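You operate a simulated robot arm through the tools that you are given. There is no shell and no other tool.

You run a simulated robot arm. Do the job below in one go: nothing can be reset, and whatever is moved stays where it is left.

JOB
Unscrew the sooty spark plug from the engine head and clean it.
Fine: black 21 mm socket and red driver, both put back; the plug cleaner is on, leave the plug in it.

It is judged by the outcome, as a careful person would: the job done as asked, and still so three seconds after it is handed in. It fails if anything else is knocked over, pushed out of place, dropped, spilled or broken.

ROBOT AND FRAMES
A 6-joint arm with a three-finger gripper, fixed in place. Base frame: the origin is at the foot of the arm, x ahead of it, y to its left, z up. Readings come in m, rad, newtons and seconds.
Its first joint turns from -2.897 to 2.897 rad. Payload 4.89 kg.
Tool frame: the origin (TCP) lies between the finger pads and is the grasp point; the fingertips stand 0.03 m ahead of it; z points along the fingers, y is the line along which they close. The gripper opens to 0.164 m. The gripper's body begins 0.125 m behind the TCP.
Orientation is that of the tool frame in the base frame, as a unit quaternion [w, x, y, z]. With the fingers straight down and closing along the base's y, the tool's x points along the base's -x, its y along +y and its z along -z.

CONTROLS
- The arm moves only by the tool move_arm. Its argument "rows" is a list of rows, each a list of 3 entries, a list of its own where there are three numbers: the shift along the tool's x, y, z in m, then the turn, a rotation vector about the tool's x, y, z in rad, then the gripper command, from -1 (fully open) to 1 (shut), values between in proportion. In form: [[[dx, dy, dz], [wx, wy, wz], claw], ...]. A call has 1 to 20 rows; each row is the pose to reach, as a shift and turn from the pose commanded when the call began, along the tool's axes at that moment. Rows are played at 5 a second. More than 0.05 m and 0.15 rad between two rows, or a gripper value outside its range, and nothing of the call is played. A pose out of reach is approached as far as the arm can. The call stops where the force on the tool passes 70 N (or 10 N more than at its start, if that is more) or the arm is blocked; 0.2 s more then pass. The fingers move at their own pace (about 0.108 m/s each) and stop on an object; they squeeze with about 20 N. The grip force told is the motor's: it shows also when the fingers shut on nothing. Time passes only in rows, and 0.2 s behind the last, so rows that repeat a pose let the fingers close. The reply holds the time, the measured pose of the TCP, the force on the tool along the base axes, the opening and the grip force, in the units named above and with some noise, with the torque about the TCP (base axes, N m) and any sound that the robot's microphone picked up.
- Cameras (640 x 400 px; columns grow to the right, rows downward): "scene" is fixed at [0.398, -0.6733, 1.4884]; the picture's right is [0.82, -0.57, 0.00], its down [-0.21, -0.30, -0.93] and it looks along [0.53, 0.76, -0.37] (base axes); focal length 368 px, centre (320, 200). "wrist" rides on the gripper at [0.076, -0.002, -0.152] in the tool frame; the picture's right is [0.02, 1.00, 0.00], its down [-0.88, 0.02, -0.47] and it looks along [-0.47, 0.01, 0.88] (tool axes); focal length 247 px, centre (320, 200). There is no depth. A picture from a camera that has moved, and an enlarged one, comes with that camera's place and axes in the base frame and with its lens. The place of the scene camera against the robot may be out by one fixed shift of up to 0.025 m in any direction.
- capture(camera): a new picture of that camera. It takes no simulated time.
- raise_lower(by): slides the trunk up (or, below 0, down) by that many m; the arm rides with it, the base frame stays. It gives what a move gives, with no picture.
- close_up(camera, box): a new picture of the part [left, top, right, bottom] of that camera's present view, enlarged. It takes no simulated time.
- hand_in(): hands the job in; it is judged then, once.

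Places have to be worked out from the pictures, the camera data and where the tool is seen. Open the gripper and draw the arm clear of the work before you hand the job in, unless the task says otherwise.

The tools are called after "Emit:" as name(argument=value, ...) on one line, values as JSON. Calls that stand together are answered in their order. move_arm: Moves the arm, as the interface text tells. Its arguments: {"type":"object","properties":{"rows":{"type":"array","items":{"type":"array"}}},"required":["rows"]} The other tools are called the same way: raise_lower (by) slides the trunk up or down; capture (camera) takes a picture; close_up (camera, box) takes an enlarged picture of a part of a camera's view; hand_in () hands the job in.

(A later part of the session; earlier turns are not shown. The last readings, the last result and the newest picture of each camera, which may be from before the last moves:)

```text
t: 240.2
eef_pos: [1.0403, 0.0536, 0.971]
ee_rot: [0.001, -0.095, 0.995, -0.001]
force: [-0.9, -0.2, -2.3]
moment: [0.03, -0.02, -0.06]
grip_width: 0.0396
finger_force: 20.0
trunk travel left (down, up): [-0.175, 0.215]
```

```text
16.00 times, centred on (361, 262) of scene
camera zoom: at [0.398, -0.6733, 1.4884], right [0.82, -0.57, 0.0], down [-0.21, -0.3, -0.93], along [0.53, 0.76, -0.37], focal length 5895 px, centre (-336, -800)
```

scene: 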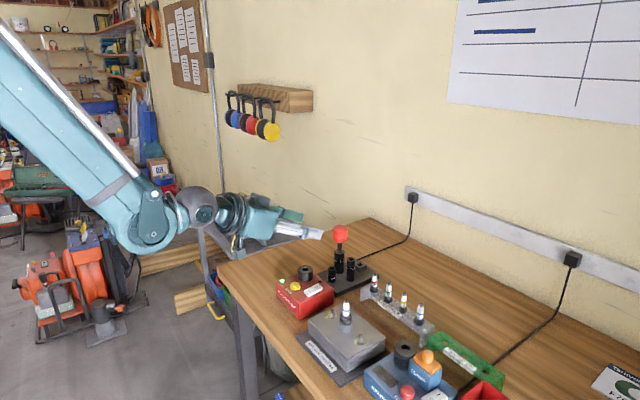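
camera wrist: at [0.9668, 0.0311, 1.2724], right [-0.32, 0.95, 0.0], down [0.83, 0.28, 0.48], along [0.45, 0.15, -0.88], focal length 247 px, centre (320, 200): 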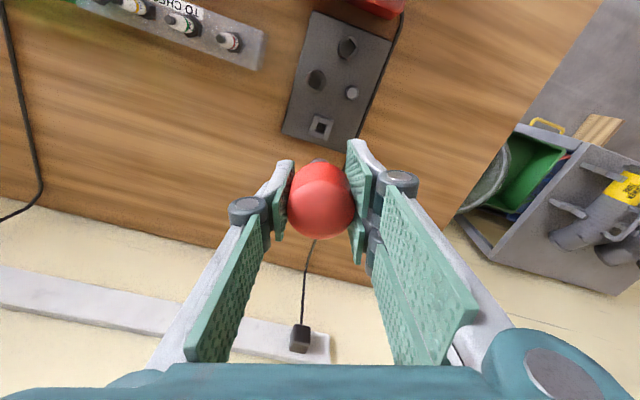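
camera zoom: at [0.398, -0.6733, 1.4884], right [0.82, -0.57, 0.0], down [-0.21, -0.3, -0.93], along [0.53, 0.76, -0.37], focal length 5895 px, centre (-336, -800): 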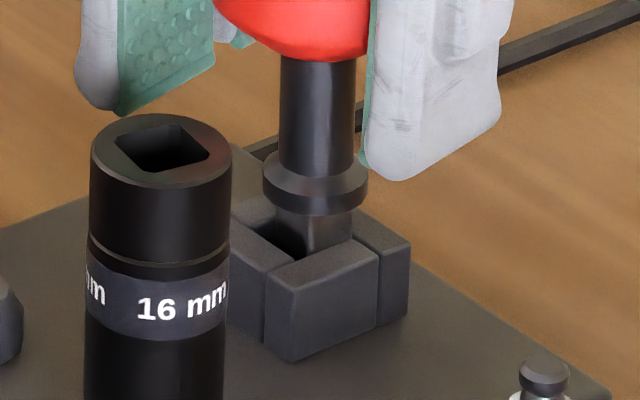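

The arm drifted about 1.4 mm to the right, still without contact. I'll bring it back before going on.

Emit:
move_arm(rows=[[[0.0004, 0.0005, 0], [0, 0, 0], 1], [[0.0008, 0.0009, 0], [0, 0, 0], 1], [[0.0008, 0.0009, 0], [0, 0, 0], 1]])

Emit:
close_up(camera="scene", box=[346, 250, 376, 275])

```text
t: 241.0
eef_pos: [1.0397, 0.0549, 0.9691]
ee_rot: [0.001, -0.094, 0.996, -0.002]
force: [0.7, 0.3, -0.5]
moment: [0.0, 0.01, 0.0]
grip_width: 0.0392
finger_force: 20.2
trunk travel left (down, up): [-0.175, 0.215]
```

```text
16.00 times, centred on (361, 262) of scene
camera zoom: at [0.398, -0.6733, 1.4884], right [0.82, -0.57, 0.0], down [-0.21, -0.3, -0.93], along [0.53, 0.76, -0.37], focal length 5895 px, centre (-336, -800)
```

zoom: 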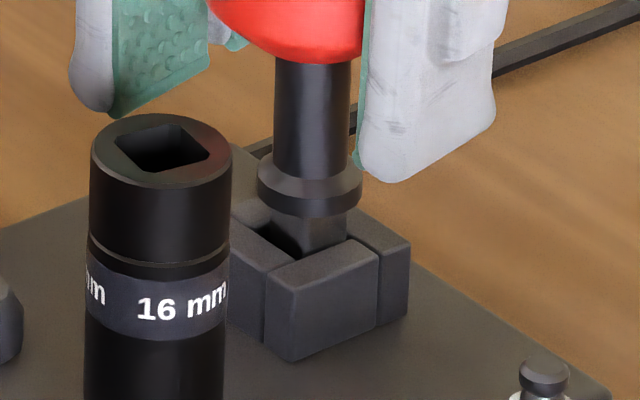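

Now within about 0.4 mm and at the mouth of the hole. I'll continue down to seat it, in 1 mm steps.

Emit:
move_arm(rows=[[[0.0002, 0.0002, 0.001], [0, 0, 0], 1], [[0.0002, 0.0002, 0.002], [0, 0, 0], 1], [[0.0002, 0.0002, 0.003], [0, 0, 0], 1], [[0.0002, 0.0002, 0.004], [0, 0, 0], 1], [[0.0002, 0.0002, 0.005], [0, 0, 0], 1], [[0.0002, 0.0002, 0.006], [0, 0, 0], 1], [[0.0002, 0.0002, 0.006], [0, 0, 0], 1]])

Emit:
close_up(camera="scene", box=[346, 250, 376, 275])

```text
t: 242.6
eef_pos: [1.0379, 0.0543, 0.9633]
ee_rot: [0.001, -0.095, 0.995, -0.001]
force: [-1.1, 0.5, -0.4]
moment: [0.08, 0.02, 0.02]
grip_width: 0.0392
finger_force: 19.8
trunk travel left (down, up): [-0.175, 0.215]
```

```text
16.00 times, centred on (361, 262) of scene
camera zoom: at [0.398, -0.6733, 1.4884], right [0.82, -0.57, 0.0], down [-0.21, -0.3, -0.93], along [0.53, 0.76, -0.37], focal length 5895 px, centre (-336, -800)
```

zoom: 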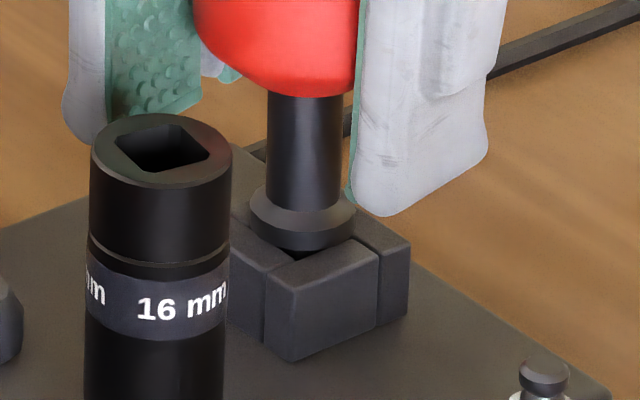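

It's almost fully seated. I'll release it here and check that it stands properly.

Emit:
move_arm(rows=[[[0, 0, 0.0005], [0, 0, 0], 1], [[0, 0, 0.0005], [0, 0, 0], 0.48], [[0, 0, 0.0005], [0, 0, 0], 0.35], [[0, 0, 0.0005], [0, 0, 0], 0.15], [[0, 0, 0.0005], [0, 0, 0], 0.05], [[0, 0, -0.03], [0, 0, 0], 0], [[0, 0, -0.065], [0, 0, 0], 0], [[0, 0, -0.1], [0, 0, 0], 0], [[0, 0, -0.13], [0, 0, 0], 0], [[0, 0, -0.13], [0, 0, 0], 0]])

Emit:
close_up(camera="scene", box=[326, 230, 390, 280])

Emit:
close_up(camera="scene", box=[325, 275, 365, 330])

```text
t: 244.8
eef_pos: [1.0393, 0.0577, 1.0926]
ee_rot: [0.002, -0.094, 0.996, -0.002]
force: [0.3, -0.4, 0.0]
moment: [0.02, 0.0, 0.01]
grip_width: 0.0819
finger_force: 0.1
trunk travel left (down, up): [-0.175, 0.215]
```

```text
8.00 times, centred on (358, 255) of scene
camera zoom: at [0.398, -0.6733, 1.4884], right [0.82, -0.57, 0.0], down [-0.21, -0.3, -0.93], along [0.53, 0.76, -0.37], focal length 2948 px, centre (16, -240)
```

zoom: 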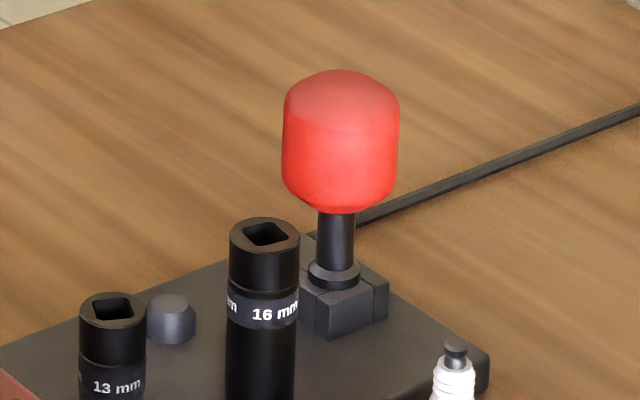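

```text
7.27 times, centred on (345, 302) of scene
camera zoom: at [0.398, -0.6733, 1.4884], right [0.82, -0.57, 0.0], down [-0.21, -0.3, -0.93], along [0.53, 0.76, -0.37], focal length 2680 px, centre (138, -546)
```

zoom: 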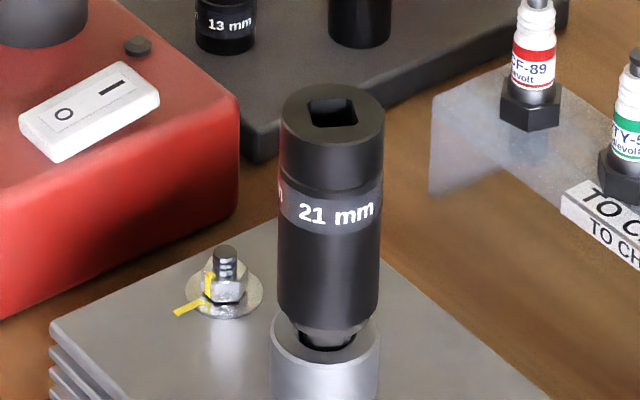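

The driver is back upright in its holder. Now to the socket: I'll return above the plug at yaw ≈35° and look.

Emit:
move_arm(rows=[[[0.032, -0.0202, -0.01], [0, 0, -0.06], 0.2], [[0.064, -0.0404, -0.01], [0, 0, -0.12], 0.27], [[0.096, -0.0606, -0.01], [0, 0, -0.18], 0.27], [[0.128, -0.0808, -0.01], [0, 0, -0.24], 0.27], [[0.16, -0.101, -0.01], [0, 0, -0.3], 0.27], [[0.192, -0.1212, -0.01], [0, 0, -0.36], 0.27], [[0.224, -0.1414, -0.01], [0, 0, -0.417], 0.27], [[0.2542, -0.1616, -0.01], [0, 0, -0.417], 0.27], [[0.2542, -0.1616, -0.01], [0, 0, -0.417], 0.27]])

Emit:
close_up(camera="wrist", box=[270, 110, 370, 220])

Emit:
capture(camera="scene")

```text
t: 246.8
eef_pos: [0.8207, -0.1539, 1.1043]
ee_rot: [0.002, -0.299, 0.954, -0.001]
force: [-0.5, -0.5, 0.1]
moment: [0.03, -0.02, 0.01]
grip_width: 0.0599
finger_force: 0.1
trunk travel left (down, up): [-0.175, 0.215]
```

```text
3.64 times, centred on (320, 165) of wrist
camera zoom: at [0.7584, -0.1974, 1.2555], right [-0.59, 0.81, 0.0], down [0.71, 0.52, 0.47], along [0.39, 0.28, -0.88], focal length 898 px, centre (320, 327)
```

zoom: 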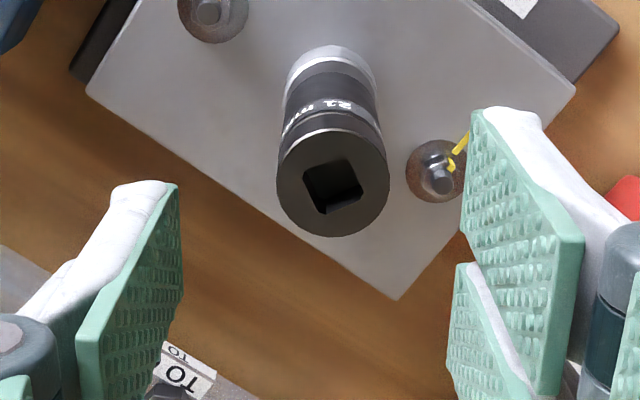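

```text
taken
```

scene: 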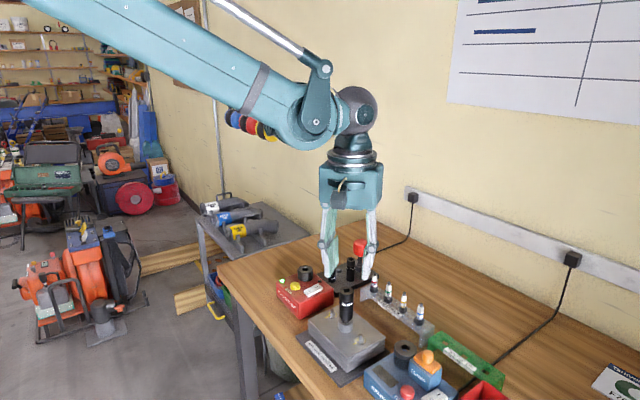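

The socket stands about 3 mm off the tool centre. I'll correct and descend around it to about 6 mm below its top.

Emit:
move_arm(rows=[[[-0.003, 0.0031, 0.02], [0, 0, 0], 0.27], [[-0.003, 0.0031, 0.045], [0, 0, 0], 0.27], [[-0.003, 0.0031, 0.065], [0, 0, 0], 0.27], [[-0.003, 0.0031, 0.082], [0, 0, 0], 0.27], [[-0.003, 0.0031, 0.082], [0, 0, 0], 0.27]])

Emit:
close_up(camera="wrist", box=[260, 110, 380, 240])

Emit:
close_up(camera="scene", box=[320, 265, 370, 330])

```text
t: 248.0
eef_pos: [0.8226, -0.1516, 1.0215]
ee_rot: [0.002, -0.298, 0.954, -0.002]
force: [0.0, 0.7, 0.6]
moment: [-0.01, 0.04, 0.02]
grip_width: 0.0597
finger_force: 0.0
trunk travel left (down, up): [-0.175, 0.215]
```

```text
3.08 times, centred on (320, 175) of wrist
camera zoom: at [0.7607, -0.1953, 1.1732], right [-0.59, 0.81, 0.0], down [0.71, 0.52, 0.47], along [0.39, 0.28, -0.88], focal length 760 px, centre (320, 277)
```

zoom: 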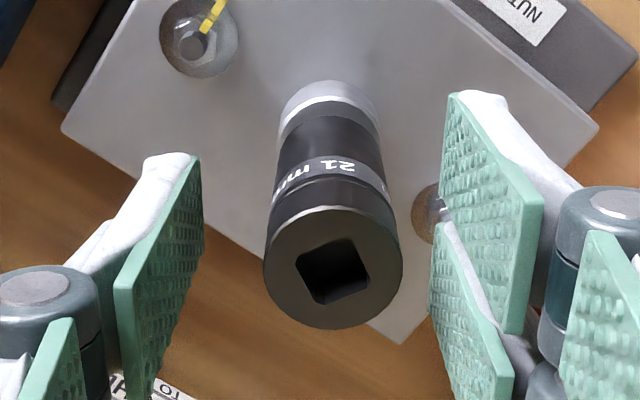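

```text
6.15 times, centred on (345, 298) of scene
camera zoom: at [0.398, -0.6733, 1.4884], right [0.82, -0.57, 0.0], down [-0.21, -0.3, -0.93], along [0.53, 0.76, -0.37], focal length 2267 px, centre (166, -400)
```

zoom: 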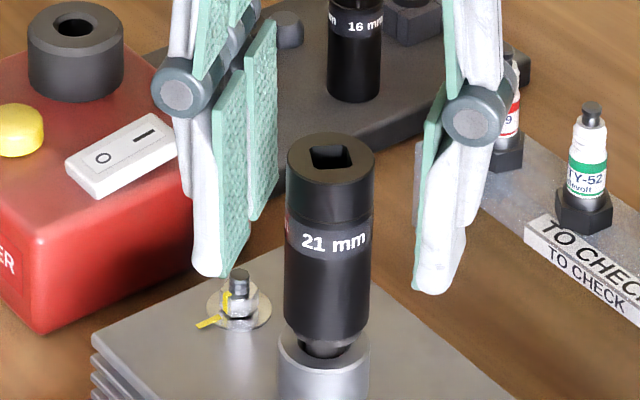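

Still 2.4 mm off in tool y. I'll correct and close on the socket.

Emit:
move_arm(rows=[[[0.0013, 0.0024, 0], [0, 0, 0], 0.27], [[0.0013, 0.0024, 0], [0, 0, 0], 0.4], [[0.0013, 0.0024, 0], [0, 0, 0], 0.52], [[0.0013, 0.0024, 0], [0, 0, 0], 0.6], [[0.0013, 0.0024, 0], [0, 0, 0], 0.7], [[0.0013, 0.0024, 0], [0, 0, 0], 1], [[0.0013, 0.0024, 0], [0, 0, 0], 1]])

Emit:
close_up(camera="wrist", box=[260, 110, 380, 240])

Emit:
close_up(camera="scene", box=[320, 265, 370, 330])

```text
t: 249.6
eef_pos: [0.8187, -0.1482, 1.0228]
ee_rot: [0.001, -0.299, 0.954, -0.001]
force: [-0.4, -0.2, 1.5]
moment: [0.0, -0.03, -0.04]
grip_width: 0.0296
finger_force: 19.5
trunk travel left (down, up): [-0.175, 0.215]
```

```text
3.08 times, centred on (320, 175) of wrist
camera zoom: at [0.7577, -0.1923, 1.1735], right [-0.59, 0.81, 0.0], down [0.71, 0.52, 0.47], along [0.39, 0.28, -0.88], focal length 760 px, centre (320, 277)
```

zoom: 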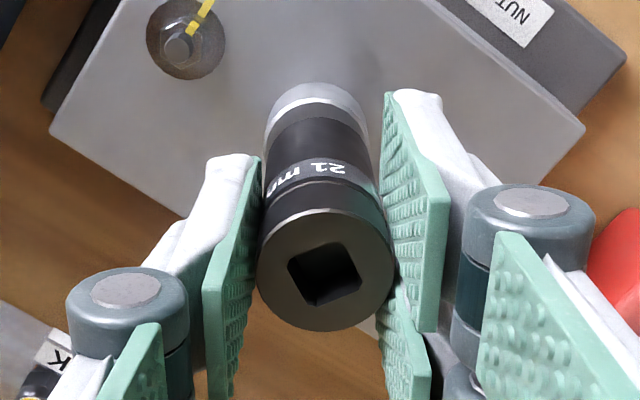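

```text
6.15 times, centred on (345, 298) of scene
camera zoom: at [0.398, -0.6733, 1.4884], right [0.82, -0.57, 0.0], down [-0.21, -0.3, -0.93], along [0.53, 0.76, -0.37], focal length 2267 px, centre (166, -400)
```

zoom: 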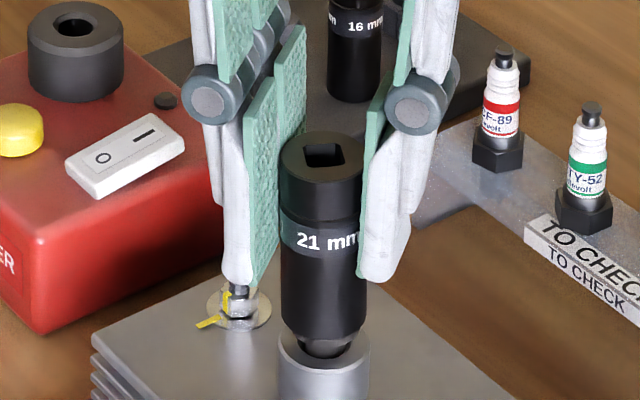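

The socket is gripped. I'll lift it slowly 35 mm and see whether the plug stays or comes along.

Emit:
move_arm(rows=[[[0, 0, -0.002], [0, 0, 0], 1], [[0, 0, -0.005], [0, 0, 0], 1], [[0, 0, -0.01], [0, 0, 0], 1], [[0, 0, -0.016], [0, 0, 0], 1], [[0, 0, -0.022], [0, 0, 0], 1], [[0, 0, -0.028], [0, 0, 0], 1], [[0, 0, -0.033], [0, 0, 0], 1], [[0, 0, -0.035], [0, 0, 0], 1], [[0, 0, -0.035], [0, 0, 0], 1]])

Emit:
close_up(camera="scene", box=[325, 275, 365, 330])

Emit:
close_up(camera="scene", box=[330, 297, 360, 325])

```text
t: 251.6
eef_pos: [0.8187, -0.1465, 1.0561]
ee_rot: [0.001, -0.299, 0.954, -0.001]
force: [-0.5, -0.2, -1.6]
moment: [0.01, -0.02, 0.01]
grip_width: 0.0296
finger_force: 19.4
trunk travel left (down, up): [-0.175, 0.215]
```

```text
7.27 times, centred on (345, 302) of scene
camera zoom: at [0.398, -0.6733, 1.4884], right [0.82, -0.57, 0.0], down [-0.21, -0.3, -0.93], along [0.53, 0.76, -0.37], focal length 2680 px, centre (138, -546)
```

zoom: 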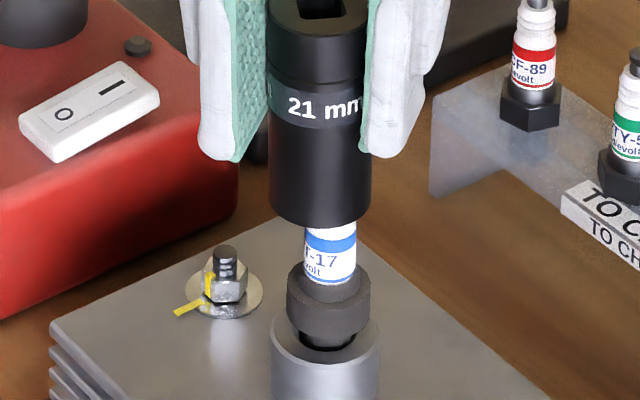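

```text
14.29 times, centred on (345, 311) of scene
camera zoom: at [0.398, -0.6733, 1.4884], right [0.82, -0.57, 0.0], down [-0.21, -0.3, -0.93], along [0.53, 0.76, -0.37], focal length 5263 px, centre (-37, -1386)
```

zoom: 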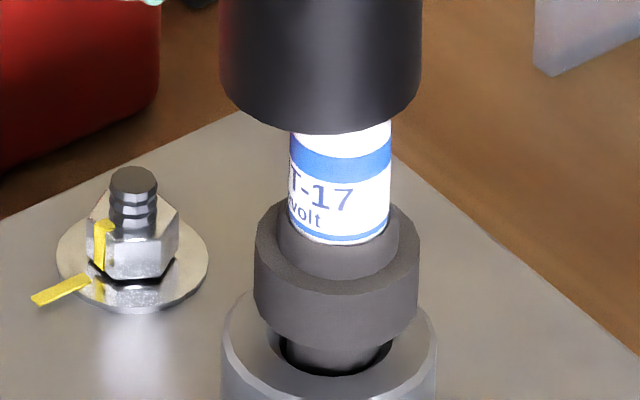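

The socket came off and the loosened plug stays in the head, raised about 7 mm. I'll lift clear and carry the socket back toward its peg in two slow stages.

Emit:
move_arm(rows=[[[0, 0, -0.005], [0, 0, 0], 1], [[0, 0, -0.013], [0, 0, 0], 1], [[0, 0, -0.023], [0, 0, 0], 1], [[0, 0, -0.033], [0, 0, 0], 1], [[0, 0, -0.04], [0, 0, 0], 1], [[-0.0026, 0.0009, -0.042], [0, 0, 0], 1], [[-0.0079, 0.0028, -0.042], [0, 0, 0], 1], [[-0.017, 0.006, -0.042], [0, 0, 0], 1], [[-0.0275, 0.0097, -0.042], [0, 0, 0], 1], [[-0.038, 0.0134, -0.042], [0, 0, 0], 1], [[-0.0497, 0.0175, -0.042], [0, 0, 0], 1], [[-0.0615, 0.0216, -0.042], [0, 0, 0], 1], [[-0.0733, 0.0258, -0.042], [0, 0, 0], 1], [[-0.0851, 0.0299, -0.042], [0, 0, 0], 1], [[-0.0969, 0.034, -0.042], [0, 0, 0], 1], [[-0.1086, 0.0382, -0.042], [0, 0, 0], 1], [[-0.1191, 0.0419, -0.042], [0, 0, 0], 1], [[-0.127, 0.0446, -0.042], [0, 0, 0], 1], [[-0.1309, 0.046, -0.042], [0, 0, 0], 1], [[-0.1309, 0.046, -0.042], [0, 0, 0], 1]])

Emit:
move_arm(rows=[[[-0.0013, 0.0005, 0], [0, 0, 0], 1], [[-0.0047, 0.0017, 0], [0, 0, 0], 1], [[-0.0105, 0.0037, 0], [0, 0, 0], 1], [[-0.0183, 0.0064, 0], [0, 0, 0], 1], [[-0.0275, 0.0097, 0], [0, 0, 0], 1], [[-0.038, 0.0133, 0], [0, 0, 0], 1], [[-0.0484, 0.017, 0], [0, 0, 0], 1], [[-0.0589, 0.0207, 0], [0, 0, 0], 1], [[-0.0694, 0.0244, 0], [0, 0, 0], 1], [[-0.0798, 0.0281, 0], [0, 0, 0], 1], [[-0.0903, 0.0317, 0], [0, 0, 0], 1], [[-0.1008, 0.0354, 0], [0, 0, 0], 1], [[-0.1113, 0.0391, 0], [0, 0, 0], 1], [[-0.1204, 0.0423, 0], [0, 0, 0], 1], [[-0.127, 0.0446, 0], [0, 0, 0], 1], [[-0.1296, 0.0455, 0], [0, 0, 0], 1], [[-0.1309, 0.046, 0], [0, 0, 0], 1], [[-0.1309, 0.046, 0], [0, 0, 0], 1]])

Emit:
close_up(camera="scene", box=[320, 215, 370, 280])

Emit:
close_up(camera="wrist", box=[270, 100, 370, 230])

```text
t: 255.8
eef_pos: [0.9, -0.0328, 1.0982]
ee_rot: [0.002, -0.299, 0.954, -0.001]
force: [0.2, 0.0, -2.1]
moment: [-0.03, 0.02, -0.01]
grip_width: 0.0295
finger_force: 19.7
trunk travel left (down, up): [-0.175, 0.215]
```

```text
t: 259.6
eef_pos: [0.9811, 0.0782, 1.0979]
ee_rot: [0.001, -0.299, 0.954, -0.001]
force: [0.1, 0.3, -2.0]
moment: [-0.02, 0.01, 0.03]
grip_width: 0.0296
finger_force: 20.7
trunk travel left (down, up): [-0.175, 0.215]
```

```text
6.15 times, centred on (345, 248) of scene
camera zoom: at [0.398, -0.6733, 1.4884], right [0.82, -0.57, 0.0], down [-0.21, -0.3, -0.93], along [0.53, 0.76, -0.37], focal length 2267 px, centre (166, -92)
```

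zoom: 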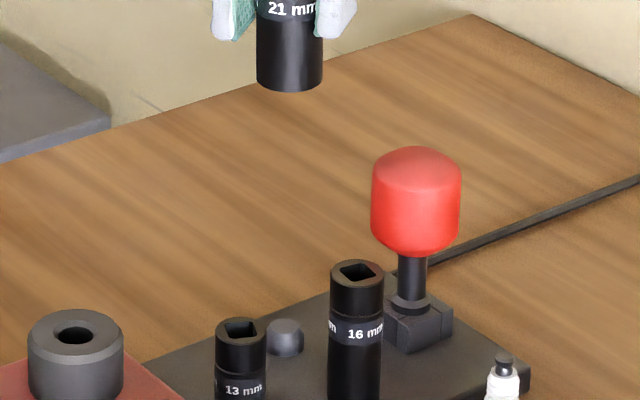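

```text
3.08 times, centred on (320, 165) of wrist
camera zoom: at [0.9189, 0.0357, 1.2498], right [-0.59, 0.81, 0.0], down [0.71, 0.52, 0.47], along [0.39, 0.28, -0.88], focal length 760 px, centre (320, 308)
```

zoom: 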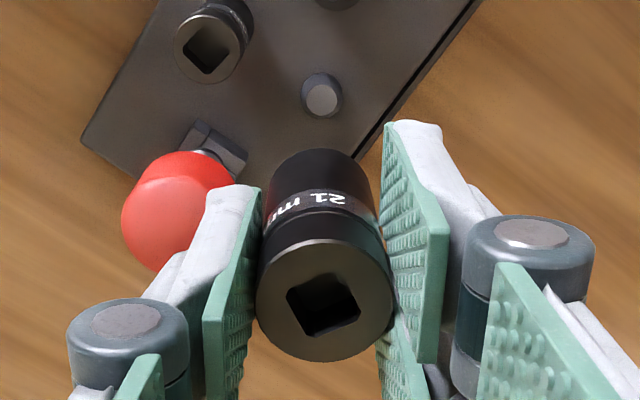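

The socket is back over its peg, aligned within a millimetre in both views. I'll turn 10° for finger clearance from the driver and lower to about 13 mm above the peg.

Emit:
move_arm(rows=[[[0, 0, 0.003], [0, 0, 0.03], 1], [[0, 0, 0.009], [0, 0, 0.07], 1], [[0, 0, 0.018], [0, 0, 0.11], 1], [[0, 0, 0.029], [0, 0, 0.15], 1], [[0, 0, 0.041], [0, 0, 0.17], 1], [[0, 0, 0.053], [0, 0, 0.17], 1], [[0, 0, 0.065], [0, 0, 0.17], 1], [[0, 0, 0.077], [0, 0, 0.17], 1], [[0, 0, 0.089], [0, 0, 0.17], 1], [[0, 0, 0.1], [0, 0, 0.17], 1], [[0, 0, 0.109], [0, 0, 0.17], 1], [[0, 0, 0.116], [0, 0, 0.17], 1], [[0, 0, 0.119], [0, 0, 0.17], 1], [[0, 0, 0.119], [0, 0, 0.17], 1]])

Emit:
close_up(camera="scene", box=[320, 240, 370, 280])

Emit:
close_up(camera="wrist", box=[270, 100, 370, 230])

```text
t: 262.6
eef_pos: [0.9813, 0.0792, 0.9794]
ee_rot: [0.001, -0.217, 0.976, -0.002]
force: [0.2, -0.9, -1.8]
moment: [0.0, -0.01, 0.01]
grip_width: 0.029
finger_force: 20.0
trunk travel left (down, up): [-0.175, 0.215]
```

```text
10.00 times, centred on (345, 260) of scene
camera zoom: at [0.398, -0.6733, 1.4884], right [0.82, -0.57, 0.0], down [-0.21, -0.3, -0.93], along [0.53, 0.76, -0.37], focal length 3684 px, centre (70, -400)
```

zoom: 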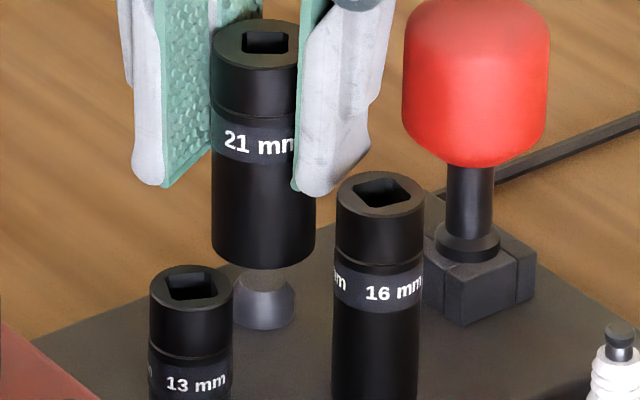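

```text
3.08 times, centred on (320, 165) of wrist
camera zoom: at [0.9121, 0.0461, 1.1316], right [-0.44, 0.9, 0.0], down [0.79, 0.39, 0.47], along [0.43, 0.21, -0.88], focal length 760 px, centre (320, 308)
```

zoom: 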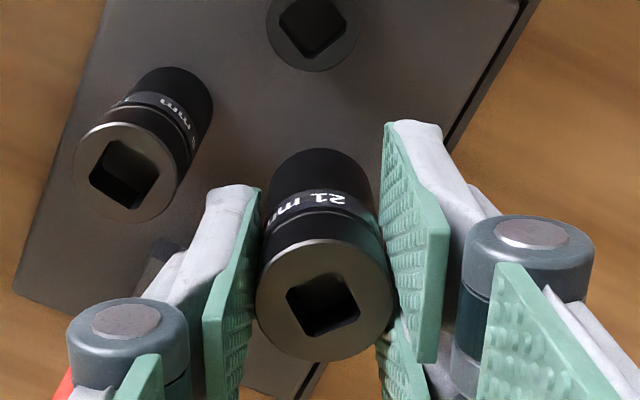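

The socket is about 0.9 mm left of the peg in the scene view. I'll correct and lower 10 mm to just above the peg.

Emit:
move_arm(rows=[[[-0.0002, -0.0004, 0], [0, 0, 0], 1], [[-0.0004, -0.0008, 0.002], [0, 0, 0], 1], [[-0.0004, -0.0008, 0.004], [0, 0, 0], 1], [[-0.0004, -0.0008, 0.006], [0, 0, 0], 1], [[-0.0004, -0.0008, 0.008], [0, 0, 0], 1], [[-0.0004, -0.0008, 0.01], [0, 0, 0], 1], [[-0.0004, -0.0008, 0.01], [0, 0, 0], 1]])

Emit:
close_up(camera="scene", box=[328, 252, 352, 272])

```text
t: 264.2
eef_pos: [0.9818, 0.0774, 0.9701]
ee_rot: [0.002, -0.217, 0.976, -0.001]
force: [-0.4, -1.0, -1.9]
moment: [-0.01, 0.02, 0.01]
grip_width: 0.0297
finger_force: 20.4
trunk travel left (down, up): [-0.175, 0.215]
```

```text
16.00 times, centred on (340, 262) of scene
camera zoom: at [0.398, -0.6733, 1.4884], right [0.82, -0.57, 0.0], down [-0.21, -0.3, -0.93], along [0.53, 0.76, -0.37], focal length 5895 px, centre (0, -792)
```

zoom: 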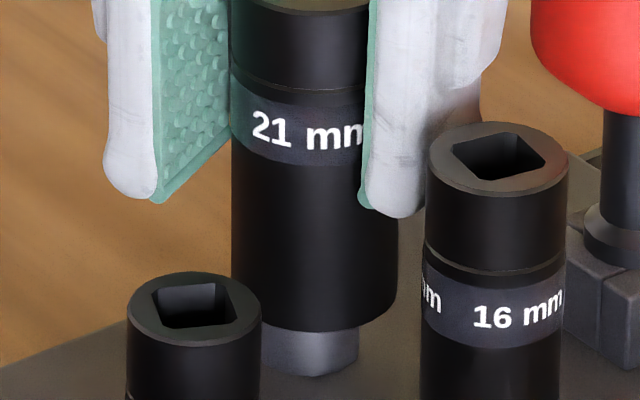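

Within 0.5 mm now. I'll nudge back 0.4 mm and lower onto the peg in 1 mm steps.

Emit:
move_arm(rows=[[[0.0002, 0.0004, 0.001], [0, 0, 0], 1], [[0.0002, 0.0004, 0.002], [0, 0, 0], 1], [[0.0002, 0.0004, 0.003], [0, 0, 0], 1], [[0.0002, 0.0004, 0.004], [0, 0, 0], 1], [[0.0002, 0.0004, 0.005], [0, 0, 0], 1], [[0.0002, 0.0004, 0.006], [0, 0, 0], 1], [[0.0002, 0.0004, 0.007], [0, 0, 0], 1], [[0.0002, 0.0004, 0.008], [0, 0, 0], 1], [[0.0002, 0.0004, 0.008], [0, 0, 0], 1]])

Emit:
close_up(camera="scene", box=[328, 252, 352, 272])

```text
t: 266.2
eef_pos: [0.9814, 0.0783, 0.9614]
ee_rot: [0.001, -0.217, 0.976, -0.002]
force: [0.5, 6.4, 3.0]
moment: [0.36, -0.06, 0.0]
grip_width: 0.0295
finger_force: 19.7
trunk travel left (down, up): [-0.175, 0.215]
```

```text
16.00 times, centred on (340, 262) of scene
camera zoom: at [0.398, -0.6733, 1.4884], right [0.82, -0.57, 0.0], down [-0.21, -0.3, -0.93], along [0.53, 0.76, -0.37], focal length 5895 px, centre (0, -792)
```

zoom: 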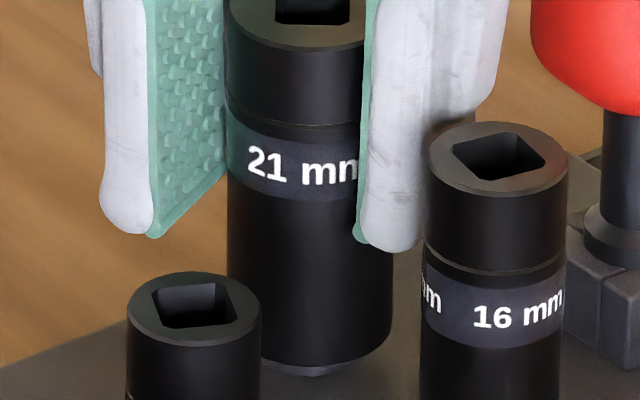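

The socket is going over the peg with a light 6 N side load in y. I'll shift +0.9 mm in y and lower a few mm more.

Emit:
move_arm(rows=[[[-0.0004, 0.0008, 0], [0, 0, 0], 1], [[-0.0004, 0.0008, 0.001], [0, 0, 0], 1], [[-0.0004, 0.0008, 0.002], [0, 0, 0], 1], [[-0.0004, 0.0008, 0.003], [0, 0, 0], 1], [[-0.0004, 0.0008, 0.004], [0, 0, 0], 1], [[-0.0004, 0.0008, 0.005], [0, 0, 0], 1], [[-0.0004, 0.0008, 0.005], [0, 0, 0], 1]])

Emit:
close_up(camera="scene", box=[328, 252, 352, 272])

Emit:
close_up(camera="scene", box=[315, 235, 375, 285])

```text
t: 267.8
eef_pos: [0.981, 0.0784, 0.9563]
ee_rot: [0.001, -0.217, 0.976, -0.002]
force: [4.0, 8.8, 1.5]
moment: [0.58, -0.21, -0.01]
grip_width: 0.0292
finger_force: 20.4
trunk travel left (down, up): [-0.175, 0.215]
```

```text
16.00 times, centred on (340, 262) of scene
camera zoom: at [0.398, -0.6733, 1.4884], right [0.82, -0.57, 0.0], down [-0.21, -0.3, -0.93], along [0.53, 0.76, -0.37], focal length 5895 px, centre (0, -792)
```

zoom: 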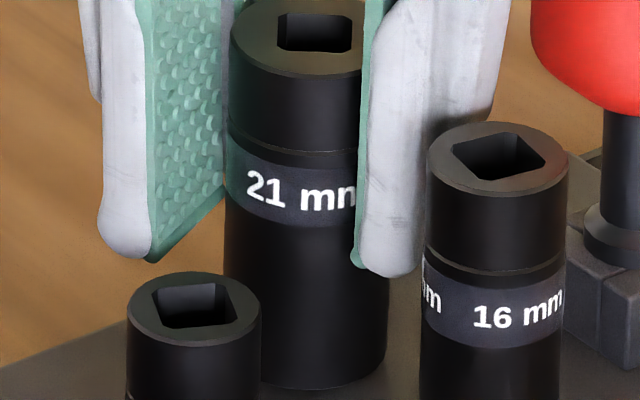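

```text
8.00 times, centred on (345, 260) of scene
camera zoom: at [0.398, -0.6733, 1.4884], right [0.82, -0.57, 0.0], down [-0.21, -0.3, -0.93], along [0.53, 0.76, -0.37], focal length 2948 px, centre (120, -280)
```

zoom: 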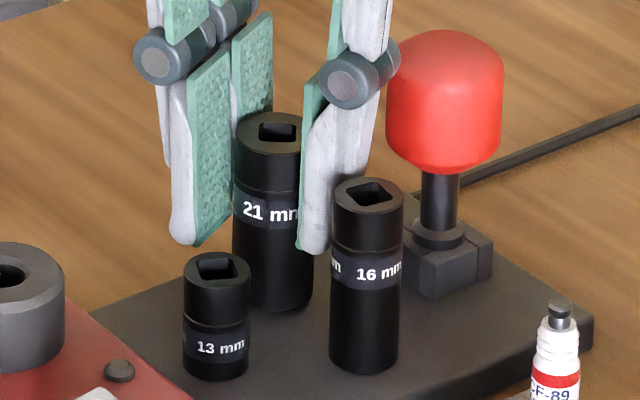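

The socket top is back at its original height in the scene view, so it's seated on the peg. I'll open the fingers just enough to release it.

Emit:
move_arm(rows=[[[0, 0, 0.0005], [0, 0, 0], 1], [[0, 0, 0.0005], [0, 0, 0], 0.63], [[0, 0, 0.0005], [0, 0, 0], 0.6], [[0, 0, 0.0005], [0, 0, 0], 0.56], [[0, 0, 0.0005], [0, 0, 0], 0.56]])

Emit:
close_up(camera="scene", box=[315, 235, 375, 285])

Emit:
close_up(camera="wrist", box=[260, 110, 380, 240])

```text
t: 269.0
eef_pos: [0.9813, 0.0784, 0.956]
ee_rot: [0.001, -0.217, 0.976, -0.001]
force: [0.2, 0.8, 0.1]
moment: [0.0, 0.01, 0.0]
grip_width: 0.0364
finger_force: 0.0
trunk travel left (down, up): [-0.175, 0.215]
```

```text
8.00 times, centred on (345, 260) of scene
camera zoom: at [0.398, -0.6733, 1.4884], right [0.82, -0.57, 0.0], down [-0.21, -0.3, -0.93], along [0.53, 0.76, -0.37], focal length 2948 px, centre (120, -280)
```

zoom: 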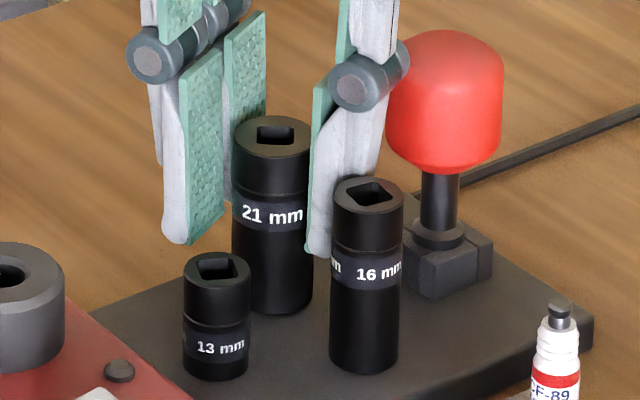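

```text
3.08 times, centred on (320, 175) of wrist
camera zoom: at [0.9125, 0.0461, 1.1077], right [-0.44, 0.9, 0.0], down [0.79, 0.39, 0.47], along [0.43, 0.21, -0.88], focal length 760 px, centre (320, 277)
```

zoom: 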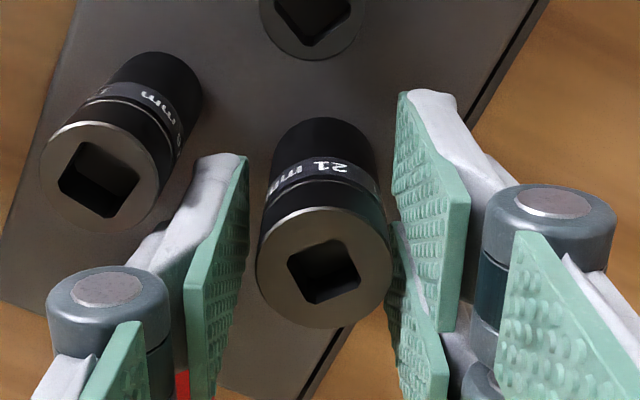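

The socket has settled on its peg. I'll rise straight up and check the tray.

Emit:
move_arm(rows=[[[0, 0, -0.015], [0, 0, 0], 0.56], [[0, 0, -0.04], [0, 0, 0], 0.5], [[0, 0, -0.07], [0, 0, 0], 0.4], [[0, 0, -0.105], [0, 0, 0], 0.4], [[0, 0, -0.14], [0, 0, 0], 0.4], [[0, 0, -0.14], [0, 0, 0], 0.4]])

Emit:
close_up(camera="scene", box=[260, 220, 420, 320])

Emit:
close_up(camera="scene", box=[330, 290, 360, 325])

```text
t: 270.4
eef_pos: [0.9811, 0.0805, 1.0973]
ee_rot: [0.001, -0.217, 0.976, -0.001]
force: [-0.8, -0.3, -0.5]
moment: [0.02, -0.02, -0.03]
grip_width: 0.0491
finger_force: 0.1
trunk travel left (down, up): [-0.175, 0.215]
```

```text
4.00 times, centred on (340, 270) of scene
camera zoom: at [0.398, -0.6733, 1.4884], right [0.82, -0.57, 0.0], down [-0.21, -0.3, -0.93], along [0.53, 0.76, -0.37], focal length 1474 px, centre (240, -80)
```

zoom: 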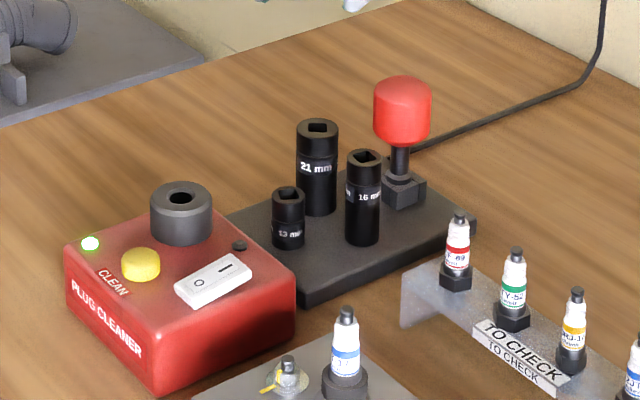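

```text
11.43 times, centred on (345, 308) of scene
camera zoom: at [0.398, -0.6733, 1.4884], right [0.82, -0.57, 0.0], down [-0.21, -0.3, -0.93], along [0.53, 0.76, -0.37], focal length 4211 px, centre (34, -1029)
```

zoom: 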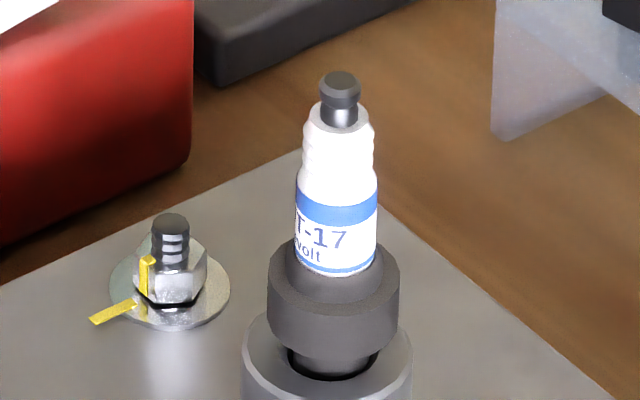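

The tray is back as it was and the driver is home. Now the plug: I'll go above it and measure its position.

Emit:
move_arm(rows=[[[0.03, -0.0173, -0.005], [0, 0, 0], 0.4], [[0.06, -0.0346, -0.005], [0, 0, 0], 0.4], [[0.09, -0.0519, -0.005], [0, 0, 0], 0.4], [[0.12, -0.0692, -0.005], [0, 0, 0], 0.4], [[0.15, -0.0865, -0.005], [0, 0, 0], 0.4], [[0.18, -0.1038, -0.005], [0, 0, 0], 0.4], [[0.212, -0.1222, -0.005], [0, 0, 0], 0.4], [[0.2427, -0.1399, -0.005], [0, 0, 0], 0.4], [[0.2427, -0.1399, -0.005], [0, 0, 0], 0.4]])

Emit:
close_up(camera="wrist", box=[270, 110, 370, 220])

Emit:
capture(camera="wrist")

```text
t: 272.4
eef_pos: [0.8204, -0.1522, 1.1017]
ee_rot: [0.001, -0.215, 0.977, -0.002]
force: [-0.2, -1.6, 0.1]
moment: [0.0, -0.03, -0.01]
grip_width: 0.0491
finger_force: 0.0
trunk travel left (down, up): [-0.175, 0.215]
```

```text
3.64 times, centred on (320, 165) of wrist
camera zoom: at [0.7511, -0.1839, 1.2535], right [-0.44, 0.9, 0.0], down [0.79, 0.39, 0.47], along [0.43, 0.21, -0.88], focal length 898 px, centre (320, 327)
```

zoom: 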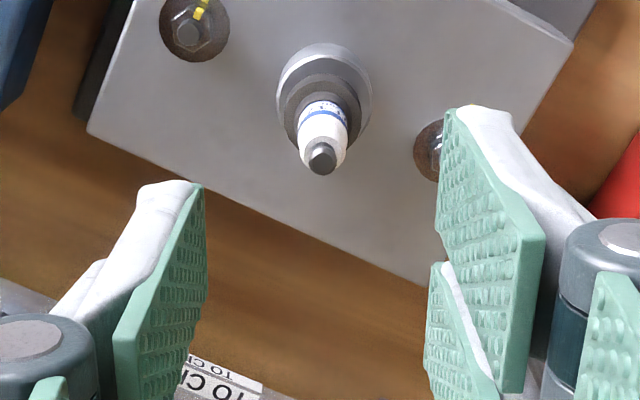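

```text
taken
camera wrist: at [0.7511, -0.1839, 1.2535], right [-0.44, 0.9, 0.0], down [0.79, 0.39, 0.47], along [0.43, 0.21, -0.88], focal length 247 px, centre (320, 200)
```

wrist: 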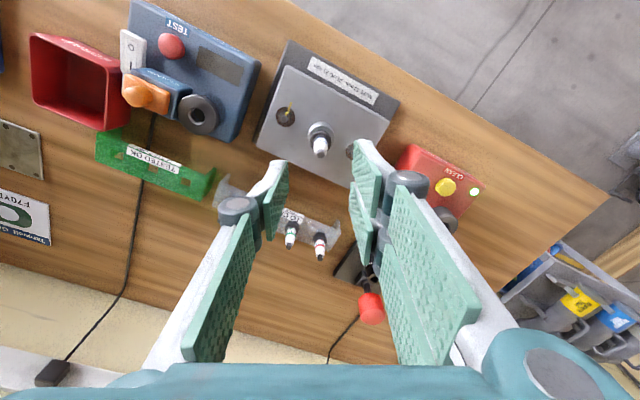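

The plug is centred in tool y and within 1–3 mm in x. I'll descend so the fingertips stay just above the plug's hex, TCP z≈1.014.

Emit:
move_arm(rows=[[[-0.0012, 0, 0.02], [0, 0, 0], 0.45], [[-0.0012, 0, 0.045], [0, 0, 0], 0.5], [[-0.0012, 0, 0.068], [0, 0, 0], 0.5], [[-0.0012, 0, 0.086], [0, 0, 0], 0.5], [[-0.0012, 0, 0.086], [0, 0, 0], 0.5]])

Emit:
close_up(camera="wrist", box=[260, 110, 380, 240])

Emit:
close_up(camera="scene", box=[320, 270, 370, 325])

```text
t: 273.6
eef_pos: [0.8244, -0.1513, 1.0117]
ee_rot: [0.001, -0.218, 0.976, -0.002]
force: [-0.5, 0.2, -0.3]
moment: [0.0, 0.05, -0.01]
grip_width: 0.0409
finger_force: 0.0
trunk travel left (down, up): [-0.175, 0.215]
```

```text
3.08 times, centred on (320, 175) of wrist
camera zoom: at [0.7557, -0.1836, 1.1645], right [-0.44, 0.9, 0.0], down [0.79, 0.39, 0.47], along [0.43, 0.21, -0.88], focal length 760 px, centre (320, 277)
```

zoom: 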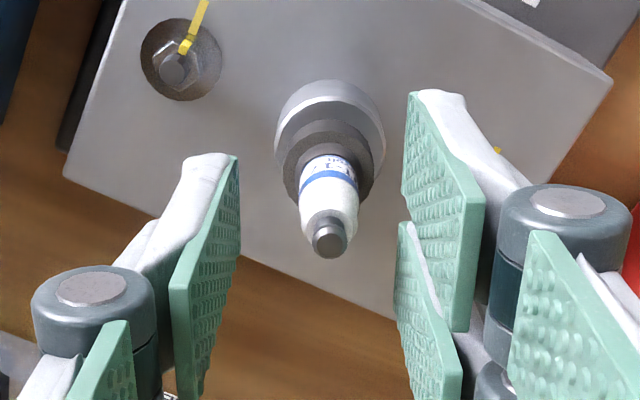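

```text
7.27 times, centred on (345, 298) of scene
camera zoom: at [0.398, -0.6733, 1.4884], right [0.82, -0.57, 0.0], down [-0.21, -0.3, -0.93], along [0.53, 0.76, -0.37], focal length 2680 px, centre (138, -509)
```

zoom: 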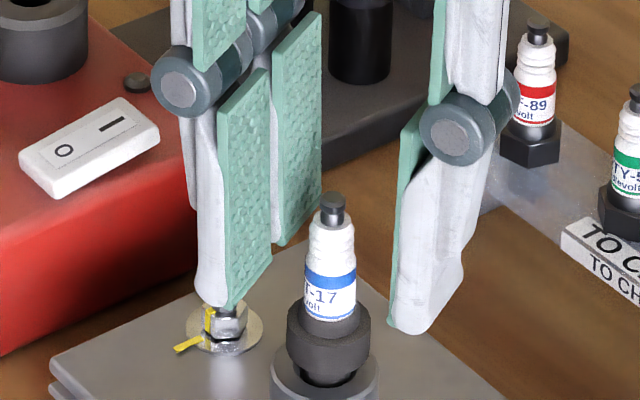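

The arm drifted; the plug is at (+4, +1.7 mm) in tool axes. I'll correct, raise 2 mm for hex clearance, and close gently on the white insulator.

Emit:
move_arm(rows=[[[0.002, 0.0009, -0.001], [0, 0, 0], 0.5], [[0.004, 0.0017, -0.002], [0, 0, 0], 0.5], [[0.004, 0.0017, -0.002], [0, 0, 0], 0.6], [[0.004, 0.0017, -0.002], [0, 0, 0], 0.7], [[0.004, 0.0017, -0.002], [0, 0, 0], 0.78], [[0.004, 0.0017, -0.002], [0, 0, 0], 0.85], [[0.004, 0.0017, -0.002], [0, 0, 0], 1], [[0.004, 0.0017, -0.002], [0, 0, 0], 1]])

Emit:
close_up(camera="wrist", box=[260, 110, 380, 240])

Emit:
close_up(camera="scene", box=[320, 270, 370, 325])

```text
t: 275.4
eef_pos: [0.8181, -0.1498, 1.0161]
ee_rot: [0.002, -0.217, 0.976, -0.001]
force: [-0.8, 0.9, -0.7]
moment: [-0.01, -0.02, 0.01]
grip_width: 0.0135
finger_force: 20.1
trunk travel left (down, up): [-0.175, 0.215]
```

```text
3.08 times, centred on (320, 175) of wrist
camera zoom: at [0.7491, -0.1826, 1.1674], right [-0.44, 0.9, 0.0], down [0.79, 0.39, 0.47], along [0.43, 0.21, -0.88], focal length 760 px, centre (320, 277)
```

zoom: 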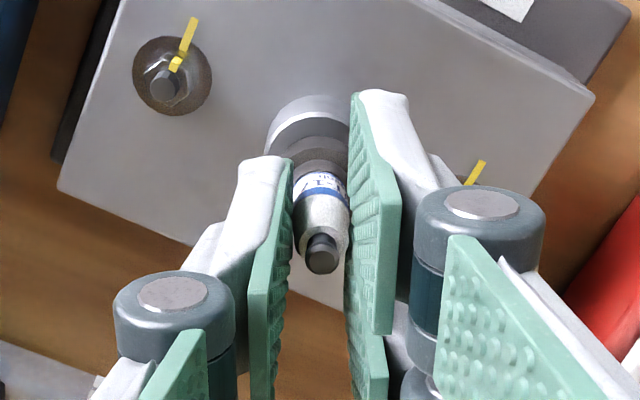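

```text
7.27 times, centred on (345, 298) of scene
camera zoom: at [0.398, -0.6733, 1.4884], right [0.82, -0.57, 0.0], down [-0.21, -0.3, -0.93], along [0.53, 0.76, -0.37], focal length 2680 px, centre (138, -509)
```

zoom: 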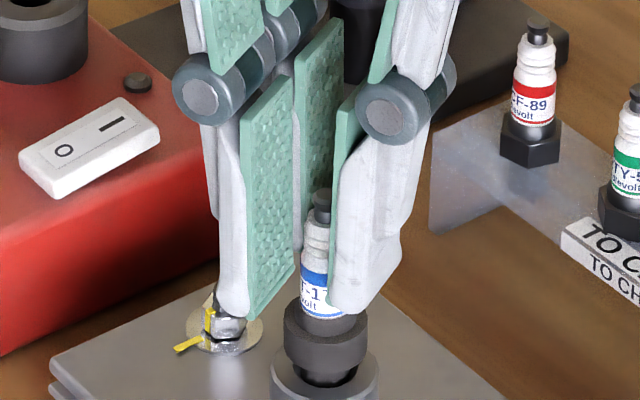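

The insulator is gripped at 13.5 mm. I'll lift gently 10 mm first to see whether the plug comes free.

Emit:
move_arm(rows=[[[0, 0, -0.001], [0, 0, 0], 1], [[0, 0, -0.003], [0, 0, 0], 1], [[0, 0, -0.006], [0, 0, 0], 1], [[0, 0, -0.01], [0, 0, 0], 1], [[0, 0, -0.01], [0, 0, 0], 1]])

Emit:
close_up(camera="scene", box=[320, 270, 370, 325])

```text
t: 276.6
eef_pos: [0.8159, -0.1502, 1.0277]
ee_rot: [0.001, -0.217, 0.976, -0.002]
force: [-1.1, 0.2, -0.2]
moment: [0.0, -0.04, 0.02]
grip_width: 0.0136
finger_force: 19.8
trunk travel left (down, up): [-0.175, 0.215]
```

```text
7.27 times, centred on (345, 298) of scene
camera zoom: at [0.398, -0.6733, 1.4884], right [0.82, -0.57, 0.0], down [-0.21, -0.3, -0.93], along [0.53, 0.76, -0.37], focal length 2680 px, centre (138, -509)
```

zoom: 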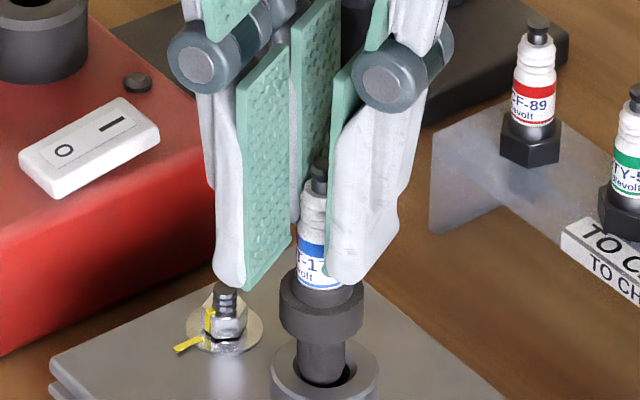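

The plug is free and its thread is coming out cleanly. I'll keep lifting slowly to z≈1.10.

Emit:
move_arm(rows=[[[0, 0, -0.003], [0, 0, 0], 1], [[0, 0, -0.008], [0, 0, 0], 1], [[0, 0, -0.014], [0, 0, 0], 1], [[0, 0, -0.021], [0, 0, 0], 1], [[0, 0, -0.029], [0, 0, 0], 1], [[0, 0, -0.037], [0, 0, 0], 1], [[0, 0, -0.045], [0, 0, 0], 1], [[0, 0, -0.053], [0, 0, 0], 1], [[0, 0, -0.061], [0, 0, 0], 1], [[0, 0, -0.068], [0, 0, 0], 1], [[0, 0, -0.073], [0, 0, 0], 1], [[0, 0, -0.075], [0, 0, 0], 1], [[0, 0, -0.075], [0, 0, 0], 1]])

Emit:
close_up(camera="scene", box=[310, 240, 380, 325])

Emit:
close_up(camera="scene", box=[330, 260, 360, 295])

```text
t: 279.4
eef_pos: [0.8154, -0.1486, 1.1012]
ee_rot: [0.001, -0.218, 0.976, -0.001]
force: [0.1, -0.3, -0.1]
moment: [0.02, -0.02, 0.01]
grip_width: 0.0137
finger_force: 19.9
trunk travel left (down, up): [-0.175, 0.215]
```

```text
4.71 times, centred on (345, 282) of scene
camera zoom: at [0.398, -0.6733, 1.4884], right [0.82, -0.57, 0.0], down [-0.21, -0.3, -0.93], along [0.53, 0.76, -0.37], focal length 1734 px, centre (202, -188)
```

zoom: 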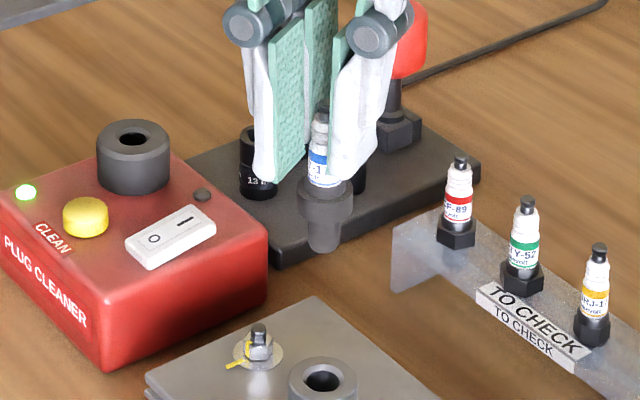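

```text
11.43 times, centred on (345, 278) of scene
camera zoom: at [0.398, -0.6733, 1.4884], right [0.82, -0.57, 0.0], down [-0.21, -0.3, -0.93], along [0.53, 0.76, -0.37], focal length 4211 px, centre (34, -686)
```

zoom: 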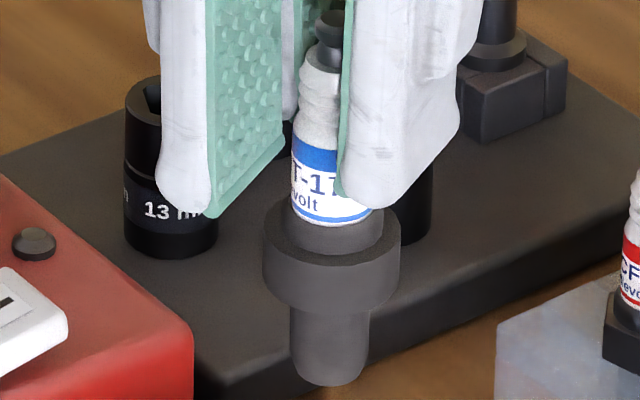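

The plug is fully out and the hole in the head is clear. I'll carry it slowly to the cleaner nozzle at about (0.853, 0.067).

Emit:
move_arm(rows=[[[-0.001, 0.0014, 0], [0, 0, 0], 1], [[-0.0038, 0.0054, 0], [0, 0, 0], 1], [[-0.0088, 0.0125, 0], [0, 0, 0], 1], [[-0.0157, 0.0224, 0], [0, 0, 0], 1], [[-0.0238, 0.034, 0], [0, 0, 0], 1], [[-0.032, 0.0457, 0], [0, 0, 0], 1], [[-0.0401, 0.0573, 0], [0, 0, 0], 1], [[-0.0483, 0.069, 0], [0, 0, 0], 1], [[-0.0564, 0.0806, 0], [0, 0, 0], 1], [[-0.0646, 0.0923, 0], [0, 0, 0], 1], [[-0.0727, 0.1039, 0], [0, 0, 0], 1], [[-0.0809, 0.1156, 0], [0, 0, 0], 1], [[-0.089, 0.1272, 0], [0, 0, 0], 1], [[-0.0972, 0.1389, 0], [0, 0, 0], 1], [[-0.1053, 0.1505, 0], [0, 0, 0], 1], [[-0.1129, 0.1613, 0], [0, 0, 0], 1], [[-0.1191, 0.1702, 0], [0, 0, 0], 1], [[-0.1235, 0.1765, 0], [0, 0, 0], 1], [[-0.1254, 0.1792, 0], [0, 0, 0], 1], [[-0.1254, 0.1792, 0], [0, 0, 0], 1]])

Emit:
close_up(camera="wrist", box=[270, 100, 370, 220])

Emit:
close_up(camera="scene", box=[280, 220, 350, 305])

```text
t: 283.6
eef_pos: [0.8545, 0.0655, 1.1023]
ee_rot: [0.002, -0.217, 0.976, -0.001]
force: [0.3, -0.4, -0.9]
moment: [-0.02, -0.02, 0.0]
grip_width: 0.0134
finger_force: 20.0
trunk travel left (down, up): [-0.175, 0.215]
```

```text
3.33 times, centred on (320, 160) of wrist
camera zoom: at [0.7869, 0.0332, 1.2537], right [-0.44, 0.9, 0.0], down [0.79, 0.39, 0.47], along [0.43, 0.21, -0.88], focal length 823 px, centre (320, 333)
```

zoom: 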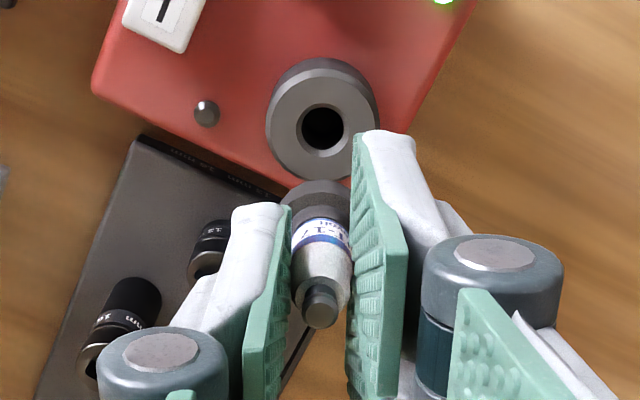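

```text
4.71 times, centred on (315, 262) of scene
camera zoom: at [0.398, -0.6733, 1.4884], right [0.82, -0.57, 0.0], down [-0.21, -0.3, -0.93], along [0.53, 0.76, -0.37], focal length 1734 px, centre (344, -94)
```

zoom: 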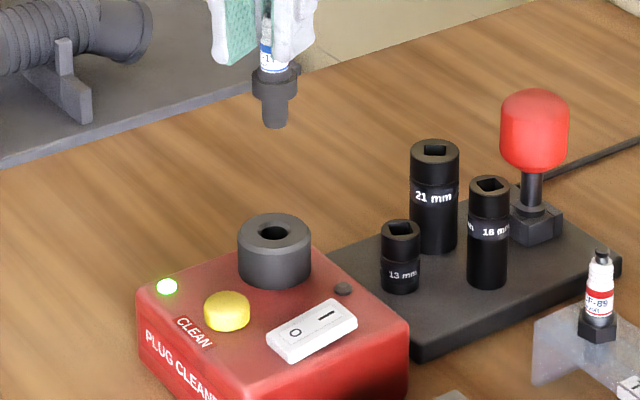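

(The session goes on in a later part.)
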